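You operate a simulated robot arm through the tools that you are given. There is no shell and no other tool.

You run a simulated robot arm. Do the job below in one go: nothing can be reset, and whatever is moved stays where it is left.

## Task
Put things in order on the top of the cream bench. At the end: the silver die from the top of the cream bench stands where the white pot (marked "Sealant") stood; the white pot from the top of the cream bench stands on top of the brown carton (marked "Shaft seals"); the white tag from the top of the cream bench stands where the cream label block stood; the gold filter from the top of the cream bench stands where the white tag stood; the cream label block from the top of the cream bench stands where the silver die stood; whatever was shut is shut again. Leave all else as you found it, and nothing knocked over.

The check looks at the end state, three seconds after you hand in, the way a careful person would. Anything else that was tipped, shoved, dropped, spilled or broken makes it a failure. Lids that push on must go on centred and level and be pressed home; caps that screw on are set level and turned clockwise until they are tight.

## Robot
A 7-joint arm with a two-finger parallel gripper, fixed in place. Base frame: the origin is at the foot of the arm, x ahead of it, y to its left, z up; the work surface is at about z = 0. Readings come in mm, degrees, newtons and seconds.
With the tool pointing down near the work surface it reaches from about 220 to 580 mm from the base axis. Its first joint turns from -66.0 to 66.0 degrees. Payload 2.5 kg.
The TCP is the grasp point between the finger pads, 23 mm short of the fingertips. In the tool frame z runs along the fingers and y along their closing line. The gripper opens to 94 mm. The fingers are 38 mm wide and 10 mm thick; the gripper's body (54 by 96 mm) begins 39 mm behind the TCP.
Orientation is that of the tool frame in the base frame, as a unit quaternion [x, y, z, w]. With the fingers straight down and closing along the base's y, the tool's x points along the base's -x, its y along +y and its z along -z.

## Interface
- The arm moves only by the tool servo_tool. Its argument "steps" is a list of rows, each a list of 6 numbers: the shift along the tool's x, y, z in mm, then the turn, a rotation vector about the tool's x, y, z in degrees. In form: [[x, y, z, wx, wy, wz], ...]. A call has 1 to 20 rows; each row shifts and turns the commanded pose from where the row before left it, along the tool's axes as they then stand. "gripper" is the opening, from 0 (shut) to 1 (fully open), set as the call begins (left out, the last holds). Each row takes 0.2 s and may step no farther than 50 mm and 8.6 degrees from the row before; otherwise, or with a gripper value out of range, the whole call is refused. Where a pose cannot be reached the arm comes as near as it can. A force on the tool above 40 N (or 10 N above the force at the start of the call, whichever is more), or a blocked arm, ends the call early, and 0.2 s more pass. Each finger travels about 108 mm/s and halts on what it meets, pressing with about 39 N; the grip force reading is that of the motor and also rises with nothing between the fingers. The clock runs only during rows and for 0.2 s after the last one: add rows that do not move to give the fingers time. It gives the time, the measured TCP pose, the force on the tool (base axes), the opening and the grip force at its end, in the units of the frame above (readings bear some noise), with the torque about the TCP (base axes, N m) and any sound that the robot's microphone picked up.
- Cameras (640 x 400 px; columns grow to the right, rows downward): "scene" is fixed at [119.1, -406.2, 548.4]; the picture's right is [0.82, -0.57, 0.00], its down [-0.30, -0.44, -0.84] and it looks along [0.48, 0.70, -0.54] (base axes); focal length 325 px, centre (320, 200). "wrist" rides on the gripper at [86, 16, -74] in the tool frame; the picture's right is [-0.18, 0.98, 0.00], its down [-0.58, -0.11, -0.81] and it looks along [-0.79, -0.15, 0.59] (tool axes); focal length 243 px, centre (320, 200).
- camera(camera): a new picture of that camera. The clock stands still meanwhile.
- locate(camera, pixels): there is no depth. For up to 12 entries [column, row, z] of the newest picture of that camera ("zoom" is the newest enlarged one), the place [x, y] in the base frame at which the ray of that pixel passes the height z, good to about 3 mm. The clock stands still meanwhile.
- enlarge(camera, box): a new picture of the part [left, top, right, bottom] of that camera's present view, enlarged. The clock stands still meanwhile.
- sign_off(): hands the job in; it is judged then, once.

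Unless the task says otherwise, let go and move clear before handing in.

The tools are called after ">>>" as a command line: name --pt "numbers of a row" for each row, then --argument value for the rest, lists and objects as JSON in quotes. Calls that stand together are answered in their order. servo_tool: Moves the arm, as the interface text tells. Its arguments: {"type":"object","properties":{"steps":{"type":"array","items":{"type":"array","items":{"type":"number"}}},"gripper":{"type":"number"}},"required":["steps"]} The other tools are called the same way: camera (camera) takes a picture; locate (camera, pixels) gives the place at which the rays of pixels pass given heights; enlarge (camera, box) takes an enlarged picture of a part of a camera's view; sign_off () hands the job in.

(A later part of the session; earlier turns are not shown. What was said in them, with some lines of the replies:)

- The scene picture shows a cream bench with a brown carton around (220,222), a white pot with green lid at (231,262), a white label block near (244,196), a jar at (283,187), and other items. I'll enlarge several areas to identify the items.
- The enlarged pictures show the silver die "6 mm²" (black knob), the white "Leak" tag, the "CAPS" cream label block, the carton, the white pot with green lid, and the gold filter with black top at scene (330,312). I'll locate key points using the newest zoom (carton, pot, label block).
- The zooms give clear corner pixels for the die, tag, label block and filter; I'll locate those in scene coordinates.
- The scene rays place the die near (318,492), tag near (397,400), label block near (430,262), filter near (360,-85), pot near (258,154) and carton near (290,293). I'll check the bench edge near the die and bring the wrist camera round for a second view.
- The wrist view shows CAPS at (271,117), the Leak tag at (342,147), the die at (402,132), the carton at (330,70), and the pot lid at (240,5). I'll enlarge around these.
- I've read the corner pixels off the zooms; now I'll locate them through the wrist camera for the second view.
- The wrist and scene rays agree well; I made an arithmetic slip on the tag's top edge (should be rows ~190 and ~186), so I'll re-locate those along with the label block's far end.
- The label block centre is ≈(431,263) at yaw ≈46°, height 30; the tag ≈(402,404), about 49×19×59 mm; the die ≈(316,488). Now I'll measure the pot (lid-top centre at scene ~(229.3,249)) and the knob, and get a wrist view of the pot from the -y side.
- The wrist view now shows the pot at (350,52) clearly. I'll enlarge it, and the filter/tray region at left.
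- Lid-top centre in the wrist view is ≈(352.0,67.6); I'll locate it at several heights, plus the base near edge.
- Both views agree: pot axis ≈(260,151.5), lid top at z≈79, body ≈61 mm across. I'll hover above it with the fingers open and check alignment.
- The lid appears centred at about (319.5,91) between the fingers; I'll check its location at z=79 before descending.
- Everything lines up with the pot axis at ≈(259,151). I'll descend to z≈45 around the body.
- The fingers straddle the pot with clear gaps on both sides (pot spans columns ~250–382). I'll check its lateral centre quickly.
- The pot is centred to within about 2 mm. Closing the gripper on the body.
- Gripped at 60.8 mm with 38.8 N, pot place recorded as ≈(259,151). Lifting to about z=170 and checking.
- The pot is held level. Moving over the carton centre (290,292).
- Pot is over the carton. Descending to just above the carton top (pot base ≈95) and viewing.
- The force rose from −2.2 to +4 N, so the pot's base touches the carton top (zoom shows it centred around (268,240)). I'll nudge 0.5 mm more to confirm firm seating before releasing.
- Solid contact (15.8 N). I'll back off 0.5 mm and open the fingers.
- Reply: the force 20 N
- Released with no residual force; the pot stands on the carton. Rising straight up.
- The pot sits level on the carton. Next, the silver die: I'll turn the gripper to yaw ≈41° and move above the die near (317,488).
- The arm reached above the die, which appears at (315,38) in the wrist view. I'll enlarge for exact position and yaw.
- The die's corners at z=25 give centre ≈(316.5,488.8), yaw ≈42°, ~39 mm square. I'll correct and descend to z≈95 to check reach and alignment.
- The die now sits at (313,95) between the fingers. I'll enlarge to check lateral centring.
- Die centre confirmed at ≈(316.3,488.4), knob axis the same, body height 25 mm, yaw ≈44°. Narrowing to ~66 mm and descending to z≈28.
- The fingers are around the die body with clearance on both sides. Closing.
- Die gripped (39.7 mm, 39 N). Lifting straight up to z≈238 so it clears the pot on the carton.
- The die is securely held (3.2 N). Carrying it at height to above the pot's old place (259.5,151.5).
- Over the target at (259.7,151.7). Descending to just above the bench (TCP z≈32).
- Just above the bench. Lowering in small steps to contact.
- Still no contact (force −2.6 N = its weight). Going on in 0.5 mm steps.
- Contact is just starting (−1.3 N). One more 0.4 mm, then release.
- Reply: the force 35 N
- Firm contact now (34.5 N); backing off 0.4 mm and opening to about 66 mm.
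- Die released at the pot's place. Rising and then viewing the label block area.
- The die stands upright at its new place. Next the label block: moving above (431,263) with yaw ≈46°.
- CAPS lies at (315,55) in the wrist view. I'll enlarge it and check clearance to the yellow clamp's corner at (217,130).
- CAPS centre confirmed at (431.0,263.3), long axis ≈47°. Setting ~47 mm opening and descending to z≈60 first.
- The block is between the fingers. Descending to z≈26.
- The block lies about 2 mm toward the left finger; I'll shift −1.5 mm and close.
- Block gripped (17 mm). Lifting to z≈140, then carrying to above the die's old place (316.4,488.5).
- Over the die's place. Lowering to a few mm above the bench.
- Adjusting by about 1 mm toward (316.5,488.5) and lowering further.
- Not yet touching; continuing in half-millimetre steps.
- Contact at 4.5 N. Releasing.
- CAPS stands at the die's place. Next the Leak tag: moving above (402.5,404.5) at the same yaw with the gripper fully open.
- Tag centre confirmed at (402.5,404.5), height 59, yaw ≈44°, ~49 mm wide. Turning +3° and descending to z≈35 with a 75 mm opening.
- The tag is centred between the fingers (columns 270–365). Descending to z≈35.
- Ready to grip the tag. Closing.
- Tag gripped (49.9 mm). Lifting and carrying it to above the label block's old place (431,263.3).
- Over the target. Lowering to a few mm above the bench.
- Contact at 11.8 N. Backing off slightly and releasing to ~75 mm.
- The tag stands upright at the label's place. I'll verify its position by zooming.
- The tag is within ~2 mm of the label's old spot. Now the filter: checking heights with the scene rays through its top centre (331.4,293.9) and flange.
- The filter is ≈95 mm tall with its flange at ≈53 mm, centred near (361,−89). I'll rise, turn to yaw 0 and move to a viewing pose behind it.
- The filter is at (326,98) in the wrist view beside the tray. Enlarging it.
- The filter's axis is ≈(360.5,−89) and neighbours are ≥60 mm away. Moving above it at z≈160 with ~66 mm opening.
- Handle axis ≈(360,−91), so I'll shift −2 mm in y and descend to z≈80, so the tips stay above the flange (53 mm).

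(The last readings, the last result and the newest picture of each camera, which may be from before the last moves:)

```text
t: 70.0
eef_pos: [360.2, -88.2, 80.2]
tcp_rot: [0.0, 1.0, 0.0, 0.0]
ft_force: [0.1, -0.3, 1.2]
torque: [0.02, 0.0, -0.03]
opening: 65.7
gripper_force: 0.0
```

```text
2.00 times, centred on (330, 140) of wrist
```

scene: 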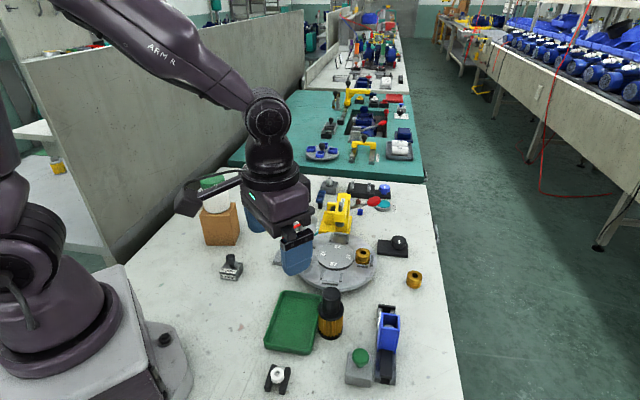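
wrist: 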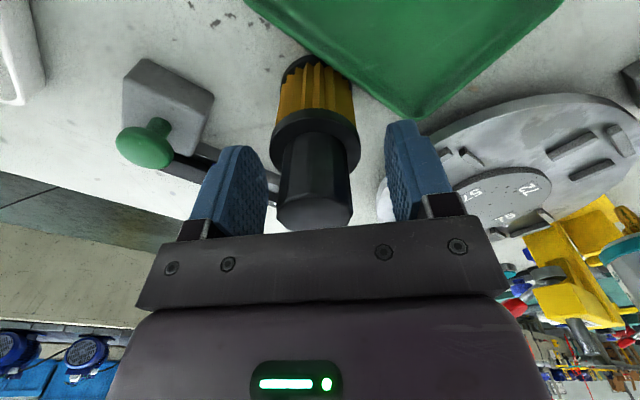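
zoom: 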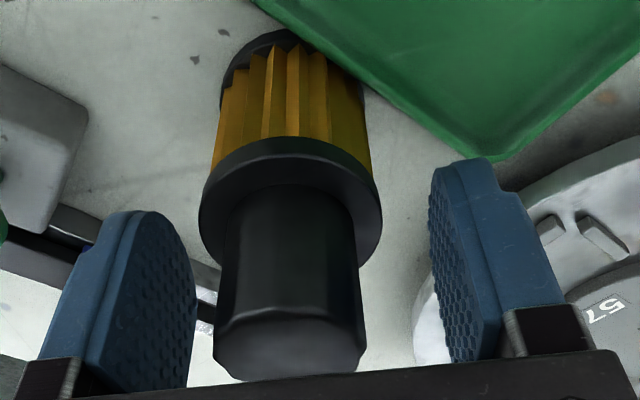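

The handle's mid-line is ≈2.5 mm to the −y side; shifting −2.3 mm, then closing.

>>> servo_tool --pt "0 -2.3 0 0 0 0" --pt "0 0 0 0 0 0" --gripper 0.7

>>> servo_tool --pt "0 0 0 0 0 0" --pt "0 0 0 0 0 0" --pt "0 0 0 0 0 0" --pt "0 0 0 0 0 0" --gripper 0.2

>>> camera --camera "wrist"

```text
t: 70.6
eef_pos: [360.0, -90.9, 81.0]
tcp_rot: [-0.001, 1.0, 0.0, 0.0]
ft_force: [-0.6, 0.0, 0.0]
torque: [0.0, 0.0, 0.04]
opening: 65.8
gripper_force: 0.0
```

```text
t: 71.6
eef_pos: [359.8, -91.5, 81.6]
tcp_rot: [0.001, 1.0, 0.0, 0.001]
ft_force: [0.5, -0.3, 2.9]
torque: [0.06, 0.03, -0.01]
opening: 45.5
gripper_force: 38.8
```

```text
taken
```

wrist: 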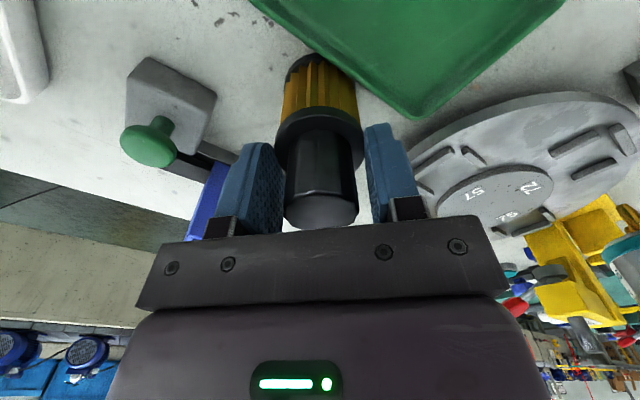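

The fingers stopped at 45.5 mm: the tips met the flange edge rather than the handle, so the flange is higher than I estimated. I'll reopen, raise 7 mm and look again.

>>> servo_tool --pt "0 0 0 0 0 0" --pt "0 0 0 0 0 0" --gripper 0.7

>>> servo_tool --pt "0 0 -4 0 0 0" --pt "0 0 -4 0 0 0" --pt "0 0 0 0 0 0" --gripper 0.7

>>> enlarge --camera "scene" --box '[300, 270, 370, 350]'

>>> enlarge --camera "wrist" --box '[220, 40, 440, 240]'

```text
t: 72.2
eef_pos: [359.3, -90.5, 82.1]
tcp_rot: [0.0, 1.0, 0.0, 0.0]
ft_force: [0.8, -0.2, -0.1]
torque: [0.04, 0.02, 0.04]
opening: 65.9
gripper_force: 0.1
```

```text
t: 73.0
eef_pos: [360.2, -90.5, 90.9]
tcp_rot: [0.001, 1.0, 0.0, 0.0]
ft_force: [-0.3, -0.2, -0.7]
torque: [0.02, 0.0, -0.03]
opening: 65.9
gripper_force: 0.1
```

```text
5.00 times, centred on (335, 310) of scene
```

zoom: 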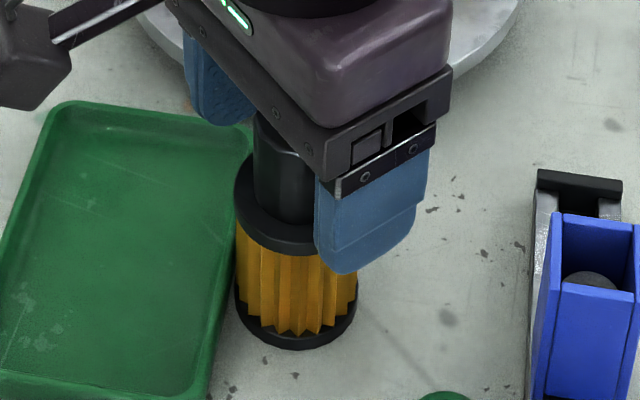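

```text
2.00 times, centred on (330, 140) of wrist
```

zoom: 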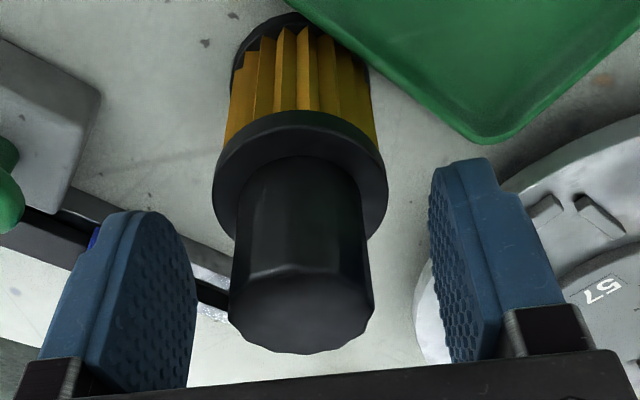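

The filter stands undisturbed (base still at scene (330,340)) and the handle is centred at column ~320. Tips are now at ~66 mm; closing on the handle.

>>> servo_tool --pt "0 0 0 0 0 0" --pt "0 0 0 0 0 0" --pt "0 0 0 0 0 0" --pt "0 0 0 0 0 0" --gripper 0.2

>>> enlarge --camera "wrist" --box '[220, 40, 440, 240]'

>>> enlarge --camera "scene" --box '[300, 270, 370, 350]'

```text
t: 74.0
eef_pos: [360.0, -92.2, 90.5]
tcp_rot: [0.001, 1.0, 0.0, 0.0]
ft_force: [0.3, -0.3, -0.1]
torque: [-0.06, -0.02, -0.01]
opening: 32.1
gripper_force: 39.2
```

```text
2.00 times, centred on (330, 140) of wrist
```

zoom: 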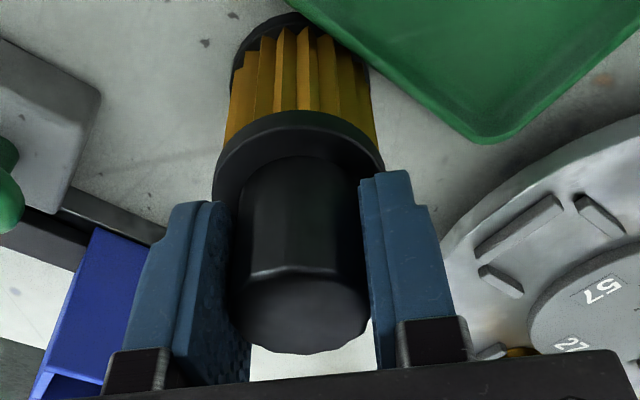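

```text
5.00 times, centred on (335, 310) of scene
```

zoom: 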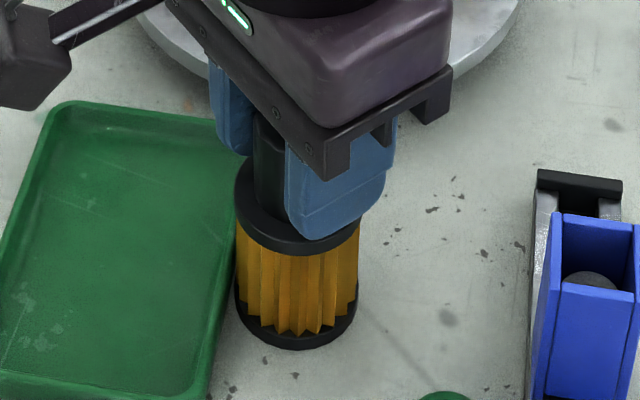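

Gripped on the handle (32.1 mm, 39 N). Lifting 15 mm first to check the hold.

>>> servo_tool --pt "0 0 -5 0 0 0" --pt "0 0 -10 0 0 0" --pt "0 0 0 0 0 0" --pt "0 0 0 0 0 0" --gripper 0.2

>>> camera --camera "wrist"

>>> enlarge --camera "scene" --box '[270, 240, 410, 360]'

```text
t: 75.0
eef_pos: [359.5, -90.8, 105.7]
tcp_rot: [0.001, 1.0, 0.001, 0.0]
ft_force: [-0.2, 0.2, -0.9]
torque: [0.02, -0.01, 0.05]
opening: 31.9
gripper_force: 38.9
```

```text
taken
```

wrist: 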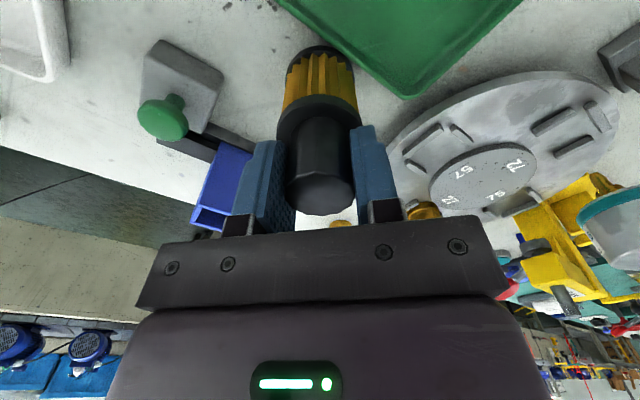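

```text
3.33 times, centred on (340, 300) of scene
```

zoom: 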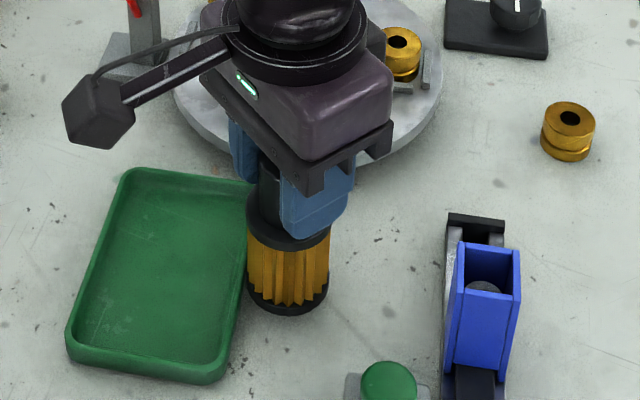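

The filter is clear of the bench and hanging straight. Raising to z≈290.

>>> servo_tool --pt "0 0 -20 0 0 0" --pt "0 0 -40 0 0 0" --pt "0 0 -45 0 0 0" --pt "0 0 -45 0 0 0" --pt "0 0 -35 0 0 0" --pt "0 0 0 0 0 0" --gripper 0.2

>>> camera --camera "wrist"

```text
t: 76.4
eef_pos: [360.3, -92.9, 292.5]
tcp_rot: [0.0, 1.0, 0.0, 0.001]
ft_force: [0.6, -1.0, -0.8]
torque: [0.02, 0.02, -0.01]
opening: 31.6
gripper_force: 39.2
```

```text
taken
```

wrist: 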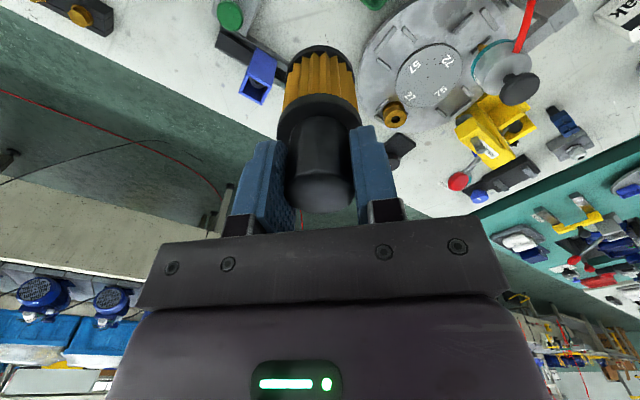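

Held well. Carrying at height over the bench toward (400,230).

>>> servo_tool --pt "-2.5 20 0 0 0 0" --pt "-5 40 0 0 0 0" --pt "-5 40 0 0 0 0" --pt "-5 40 0 0 0 0" --pt "-5 40 0 0 0 0" --pt "-5 40 0 0 0 0" --pt "-5 40 0 0 0 0" --pt "-5 40 0 0 0 0" --pt "-2.5 21 0 0 0 0" --pt "0 0 0 0 0 0" --gripper 0.2

>>> camera --camera "wrist"

>>> camera --camera "scene"

```text
t: 78.6
eef_pos: [399.0, 230.4, 292.9]
tcp_rot: [-0.001, 1.0, 0.0, 0.0]
ft_force: [-0.9, -0.8, -0.6]
torque: [0.04, 0.01, 0.0]
opening: 31.6
gripper_force: 39.0
```

```text
taken
```

wrist: 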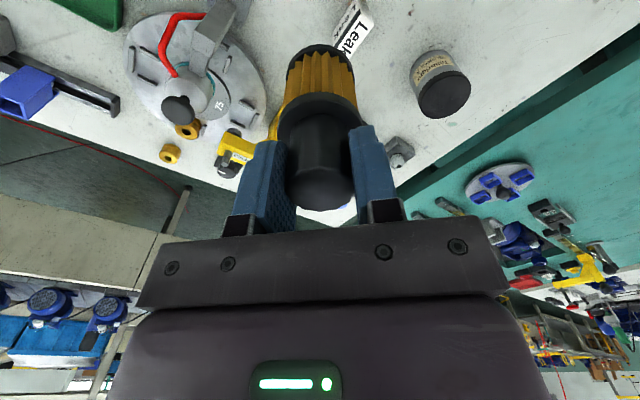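

```text
taken
```

scene: 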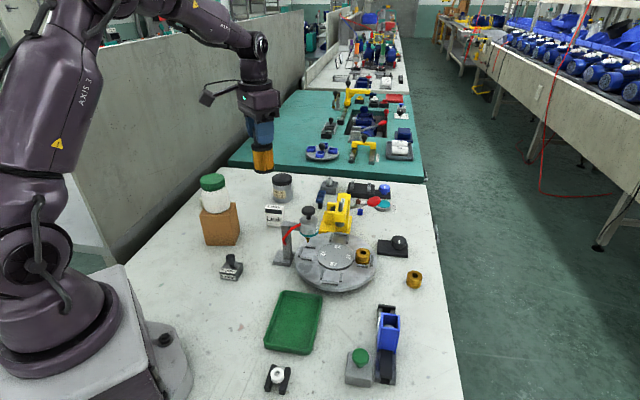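

Passing clear of the pump and tag. Moving on to above the tag's old place (402.3,404.5) while lowering somewhat.

>>> servo_tool --pt "-0.5 24 0 0 0 0" --pt "-0.6 40 0 0 0 0" --pt "-0.6 40 0 0 0 0" --pt "-0.5 40 0 0 0 0" --pt "-0.4 30 0 0 0 0" --pt "0 0 40 0 0 0" --pt "0 0 40 0 0 0" --pt "0 0 0 0 0 0" --pt "0 0 0 0 0 0" --gripper 0.2

>>> camera --camera "wrist"

>>> camera --camera "scene"

```text
t: 80.6
eef_pos: [402.5, 405.9, 207.7]
tcp_rot: [0.0, 1.0, 0.001, -0.001]
ft_force: [0.3, 0.0, -1.5]
torque: [-0.01, 0.02, 0.0]
opening: 31.6
gripper_force: 38.6
```

```text
taken
```

wrist: 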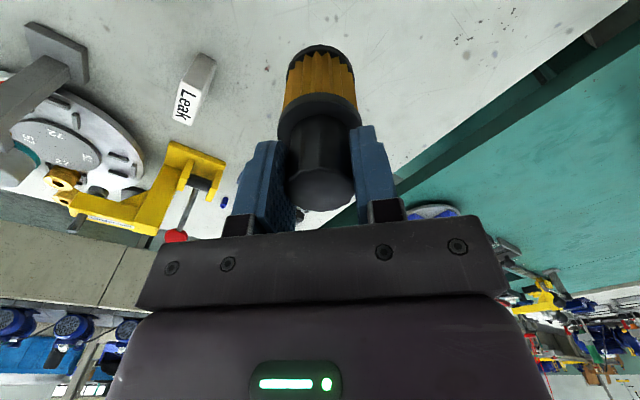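

```text
taken
```

scene: 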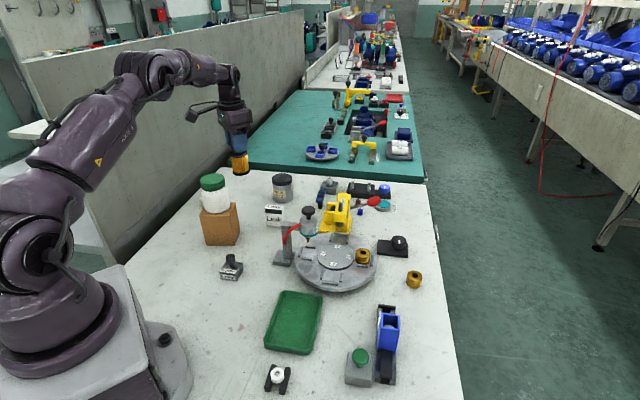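

Above the target. Lowering to ~6 mm above contact.

>>> servo_tool --pt "0 0 30 0 0 0" --pt "0 0 40 0 0 0" --pt "0 0 25 0 0 0" --pt "0 0 12 0 0 0" --pt "0 0 5 0 0 0" --pt "0 0 0 0 0 0" --pt "0 0 0 0 0 0" --gripper 0.2

>>> camera --camera "wrist"

>>> enlarge --camera "scene" --box '[200, 150, 300, 230]'

```text
t: 82.2
eef_pos: [402.7, 403.5, 97.6]
tcp_rot: [0.0, 1.0, 0.0, 0.0]
ft_force: [0.0, -0.8, -2.1]
torque: [-0.01, 0.05, 0.02]
opening: 31.7
gripper_force: 38.6
```

```text
taken
```

wrist: 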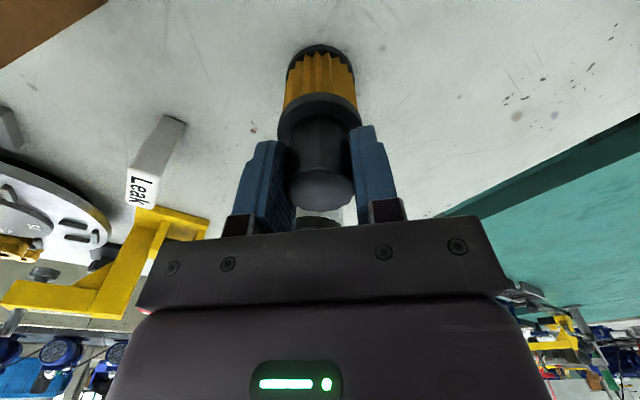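

```text
5.00 times, centred on (250, 190) of scene
```

zoom: 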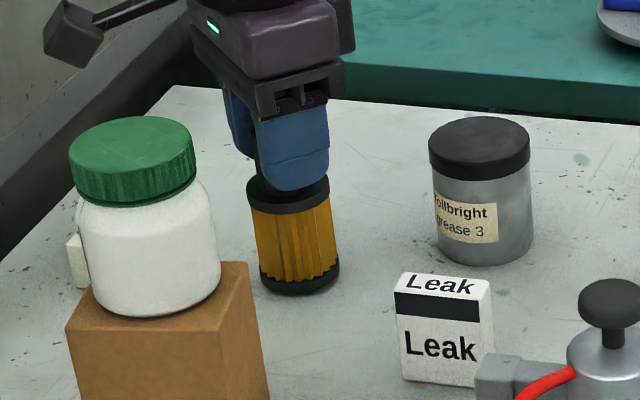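

Close to the bench; lowering gradually.

>>> servo_tool --pt "0 0 3 0 0 0" --pt "0 0 2 0 0 0" --pt "0 0 0 0 0 0" --gripper 0.2

>>> servo_tool --pt "0 0 0.6 0 0 0" --pt "0 0 0.6 0 0 0" --pt "0 0 0 0 0 0" --gripper 0.2

```text
t: 83.0
eef_pos: [401.6, 403.9, 96.2]
tcp_rot: [0.001, 1.0, 0.0, 0.0]
ft_force: [-0.1, 0.2, -1.2]
torque: [0.0, -0.04, 0.02]
opening: 31.7
gripper_force: 39.2
```

```text
t: 83.8
eef_pos: [402.9, 405.3, 92.8]
tcp_rot: [0.0, 1.0, 0.001, 0.001]
ft_force: [-3.2, -5.1, 15.6]
torque: [-0.31, 0.43, 0.15]
opening: 31.8
gripper_force: 39.2
```

Contact at 15.6 N. Backing off slightly and releasing.

>>> servo_tool --pt "0 0 -0.5 0 0 0" --pt "0 0 0 0 0 0" --gripper 0.2

>>> servo_tool --pt "0 0 0 0 0 0" --pt "0 0 0 0 0 0" --pt "0 0 0 0 0 0" --gripper 0.65

>>> camera --camera "wrist"

>>> enlarge --camera "scene" --box '[200, 150, 300, 230]'

```text
t: 84.4
eef_pos: [402.1, 403.6, 93.6]
tcp_rot: [0.001, 1.0, 0.0, 0.0]
ft_force: [1.6, 0.8, 8.9]
torque: [0.09, -0.07, 0.04]
opening: 31.4
gripper_force: 38.6
```

```text
t: 85.2
eef_pos: [403.3, 402.9, 94.2]
tcp_rot: [0.0, 1.0, 0.001, -0.001]
ft_force: [-0.7, -0.1, -0.1]
torque: [-0.02, -0.01, 0.0]
opening: 60.9
gripper_force: 0.0
```

```text
taken
```

wrist: 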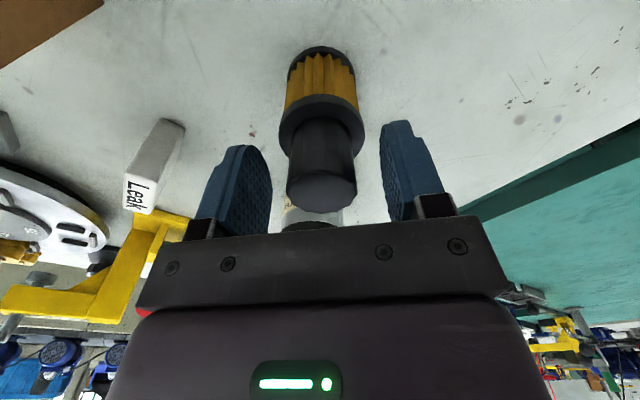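

```text
5.00 times, centred on (250, 190) of scene
```

zoom: 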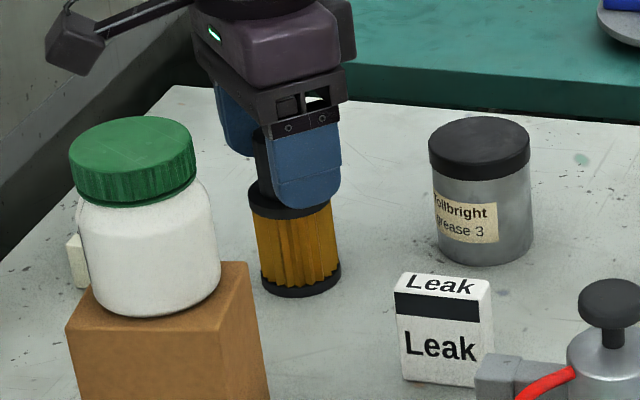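

The filter stands free. Rising clear and checking all positions.

>>> servo_tool --pt "0 0 -10 0 0 0" --pt "0 0 -30 0 0 0" --pt "0 0 -40 0 0 0" --pt "0 0 -40 0 0 0" --pt "0 0 -40 0 0 0" --pt "30 -20 0 0 0 0" --pt "40 -40 0 0 0 0" --pt "40 -45 0 0 0 0" --pt "30 -40 0 0 0 0" --pt "0 0 0 0 0 0" --pt "0 0 0 0 0 0" --gripper 0.9

>>> camera --camera "wrist"

>>> camera --camera "scene"

```text
refused: row 7 steps farther than a row can; nothing moved
```

```text
taken
```

wrist: 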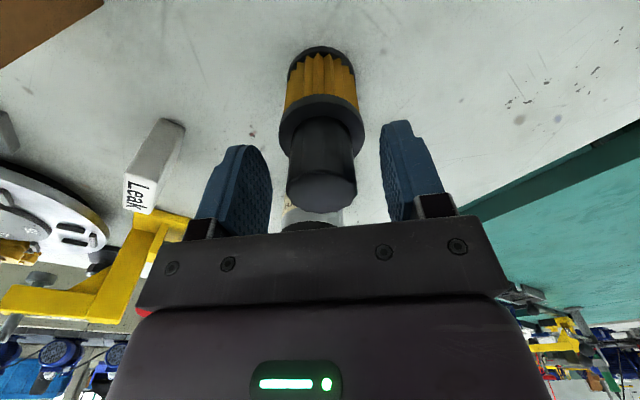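

```text
taken
```

scene: 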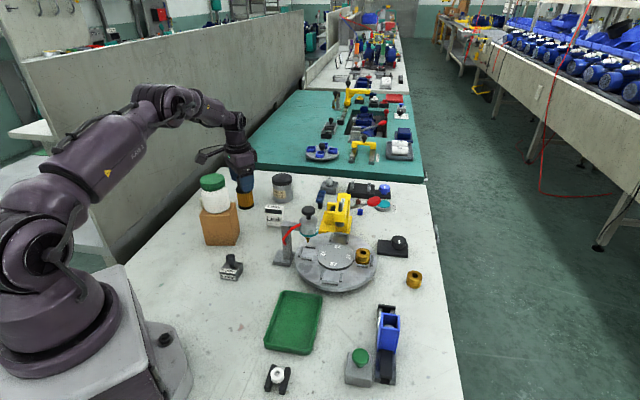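

The call was refused for an oversize step, nothing moved. Redoing with smaller steps: straight up first, then back to the earlier viewing pose.

>>> servo_tool --pt "0 0 -10 0 0 0" --pt "0 0 -30 0 0 0" --pt "0 0 -40 0 0 0" --pt "0 0 -40 0 0 0" --pt "0 0 -40 0 0 0" --pt "0 0 -40 0 0 0" --pt "0 0 -36 0 0 0" --pt "0 0 0 0 0 0" --gripper 0.65

>>> servo_tool --pt "29 -29.3 0 0 0 -7.5" --pt "29 -29.3 0 0 0 0" --pt "29 -29.3 0 0 0 0" --pt "29 -29.3 0 0 0 0" --pt "29 -25 0 0 0 0" --pt "29 -25 0 0 0 0" --pt "0 0 0 0 0 -7.5" --pt "0 0 0 0 0 -7.5" --pt "0 0 0 0 0 -7.5" --pt "0 0 0 0 0 -7.5" --pt "0 0 0 0 0 -7.5" --pt "0 0 0 0 0 0" --pt "0 0 0 0 0 0" --gripper 1

>>> camera --camera "wrist"

>>> camera --camera "scene"

```text
t: 87.0
eef_pos: [403.3, 406.2, 330.8]
tcp_rot: [-0.001, 1.0, 0.0, 0.0]
ft_force: [-0.5, -0.7, 0.2]
torque: [0.0, -0.02, 0.02]
opening: 60.9
gripper_force: 0.0
```

```text
t: 89.8
eef_pos: [247.7, 219.2, 331.5]
tcp_rot: [-0.383, 0.924, 0.0, 0.001]
ft_force: [0.4, 0.6, -0.3]
torque: [-0.02, -0.03, 0.04]
opening: 94.1
gripper_force: 0.1
```

```text
taken
```

wrist: 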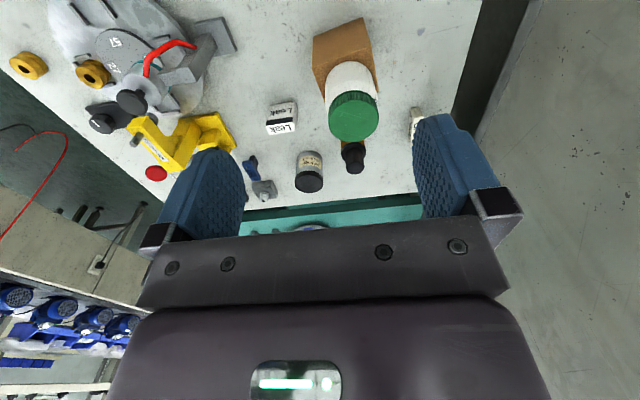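

```text
taken
```

scene: 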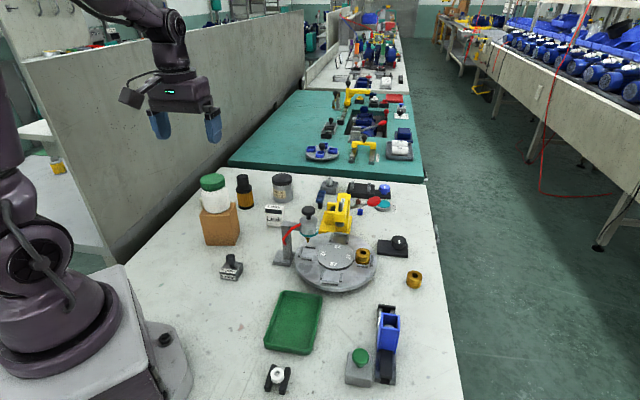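

All five items are in place. I'll zoom to verify the upright poses and positions of the filter, die, pot/carton and the untouched objects.

>>> enlarge --camera "scene" --box '[185, 165, 305, 290]'

>>> enlarge --camera "scene" --box '[240, 240, 440, 400]'

>>> enlarge --camera "scene" --box '[224, 165, 264, 215]'

>>> enlarge --camera "scene" --box '[205, 245, 259, 290]'

```text
3.20 times, centred on (245, 228) of scene
```

zoom: 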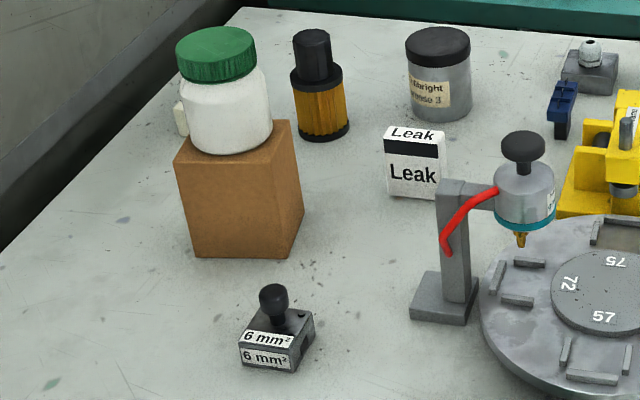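

```text
2.50 times, centred on (340, 320) of scene
```

zoom: 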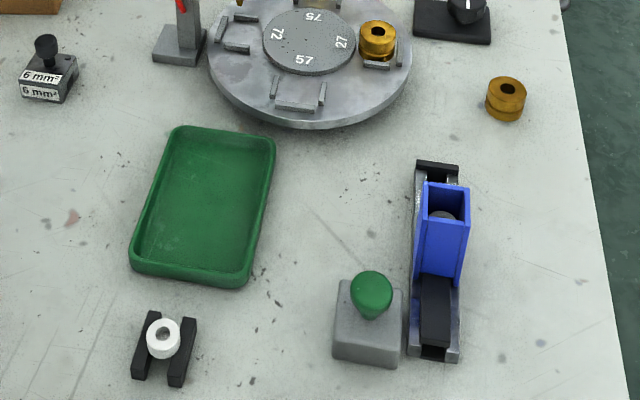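

```text
8.00 times, centred on (244, 190) of scene
```

zoom: 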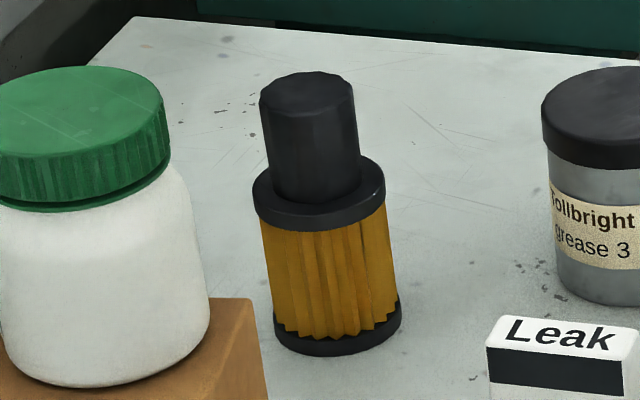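

```text
8.89 times, centred on (232, 268) of scene
```

zoom: 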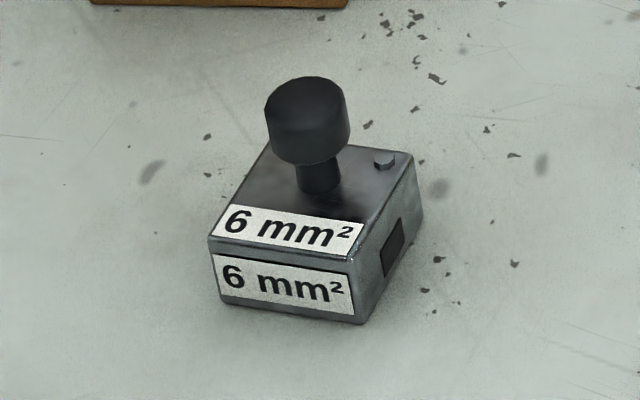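

>>> locate --camera "scene" --pixels '[[246.25, 209.5, 0], [238.4, 205.6, 0], [254.25, 205, 0], [220.9, 279.8, 0], [236.3, 281.8, 0], [243.5, 271.4, 0], [206, 245.3, 0], [212.6, 183, 172]]'

>>> enlarge --camera "scene" --box '[190, 165, 250, 255]'

>>> enlarge --camera "wrist" --box '[290, 0, 430, 180]'

```text
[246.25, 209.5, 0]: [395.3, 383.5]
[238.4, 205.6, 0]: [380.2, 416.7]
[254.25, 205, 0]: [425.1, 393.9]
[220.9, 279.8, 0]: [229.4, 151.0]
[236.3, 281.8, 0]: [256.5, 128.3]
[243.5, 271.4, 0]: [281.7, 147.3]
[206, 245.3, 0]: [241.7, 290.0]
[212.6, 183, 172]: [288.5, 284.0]
```

```text
4.44 times, centred on (220, 210) of scene
```

zoom: 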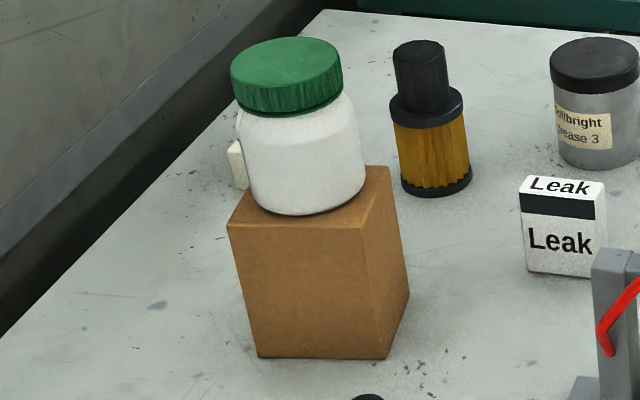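

```text
2.22 times, centred on (360, 90) of wrist
```

zoom: 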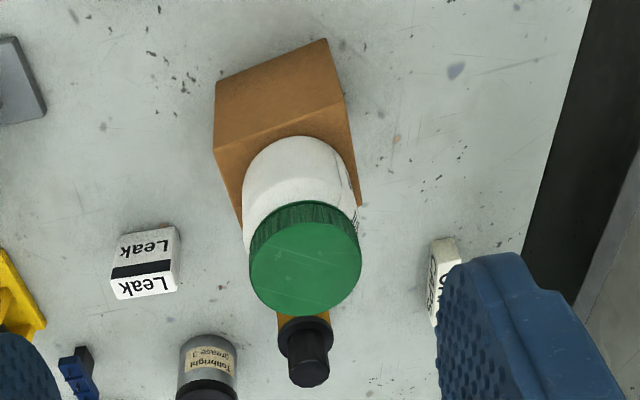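

The final zooms confirm the end state. The filter is upright at ≈(402.5,405), the die is within a few mm of the pot's old spot, and the tag and CAPS block stand in place. The shut pot sits centred on the unmoved carton, and the tray and other objects are at the same pixels as at the start. The gripper is empty and clear, so I'm handing in.

>>> sign_off

```text
The job is handed in.
```

The job is handed in, and all five moves are done. The last pictures show everything upright and nothing else on the bench moved.

| Item | Where it stands now | How close |
|---|---|---|
| White pot | on top of the brown carton | centred, lid still on |
| Silver die | where the pot stood | about 2 mm by the arm's readings, 4–5 mm by the last camera check |
| Cream label block | where the die stood | about 1 mm by the arm's readings; seen in the last pictures but not measured again |
| White tag | where the label block stood | about 2 mm |
| Gold filter | where the tag stood | about 1 mm |

- **Filter grip:** my first grip closed on the filter's flange instead of its handle. I opened the fingers, rose and gripped again. The filter did not shift.
- **Lids:** nothing was opened during the job, so there was nothing to shut again.
- **Arm:** the gripper is open and empty, about 130 mm above the highest thing on the bench.
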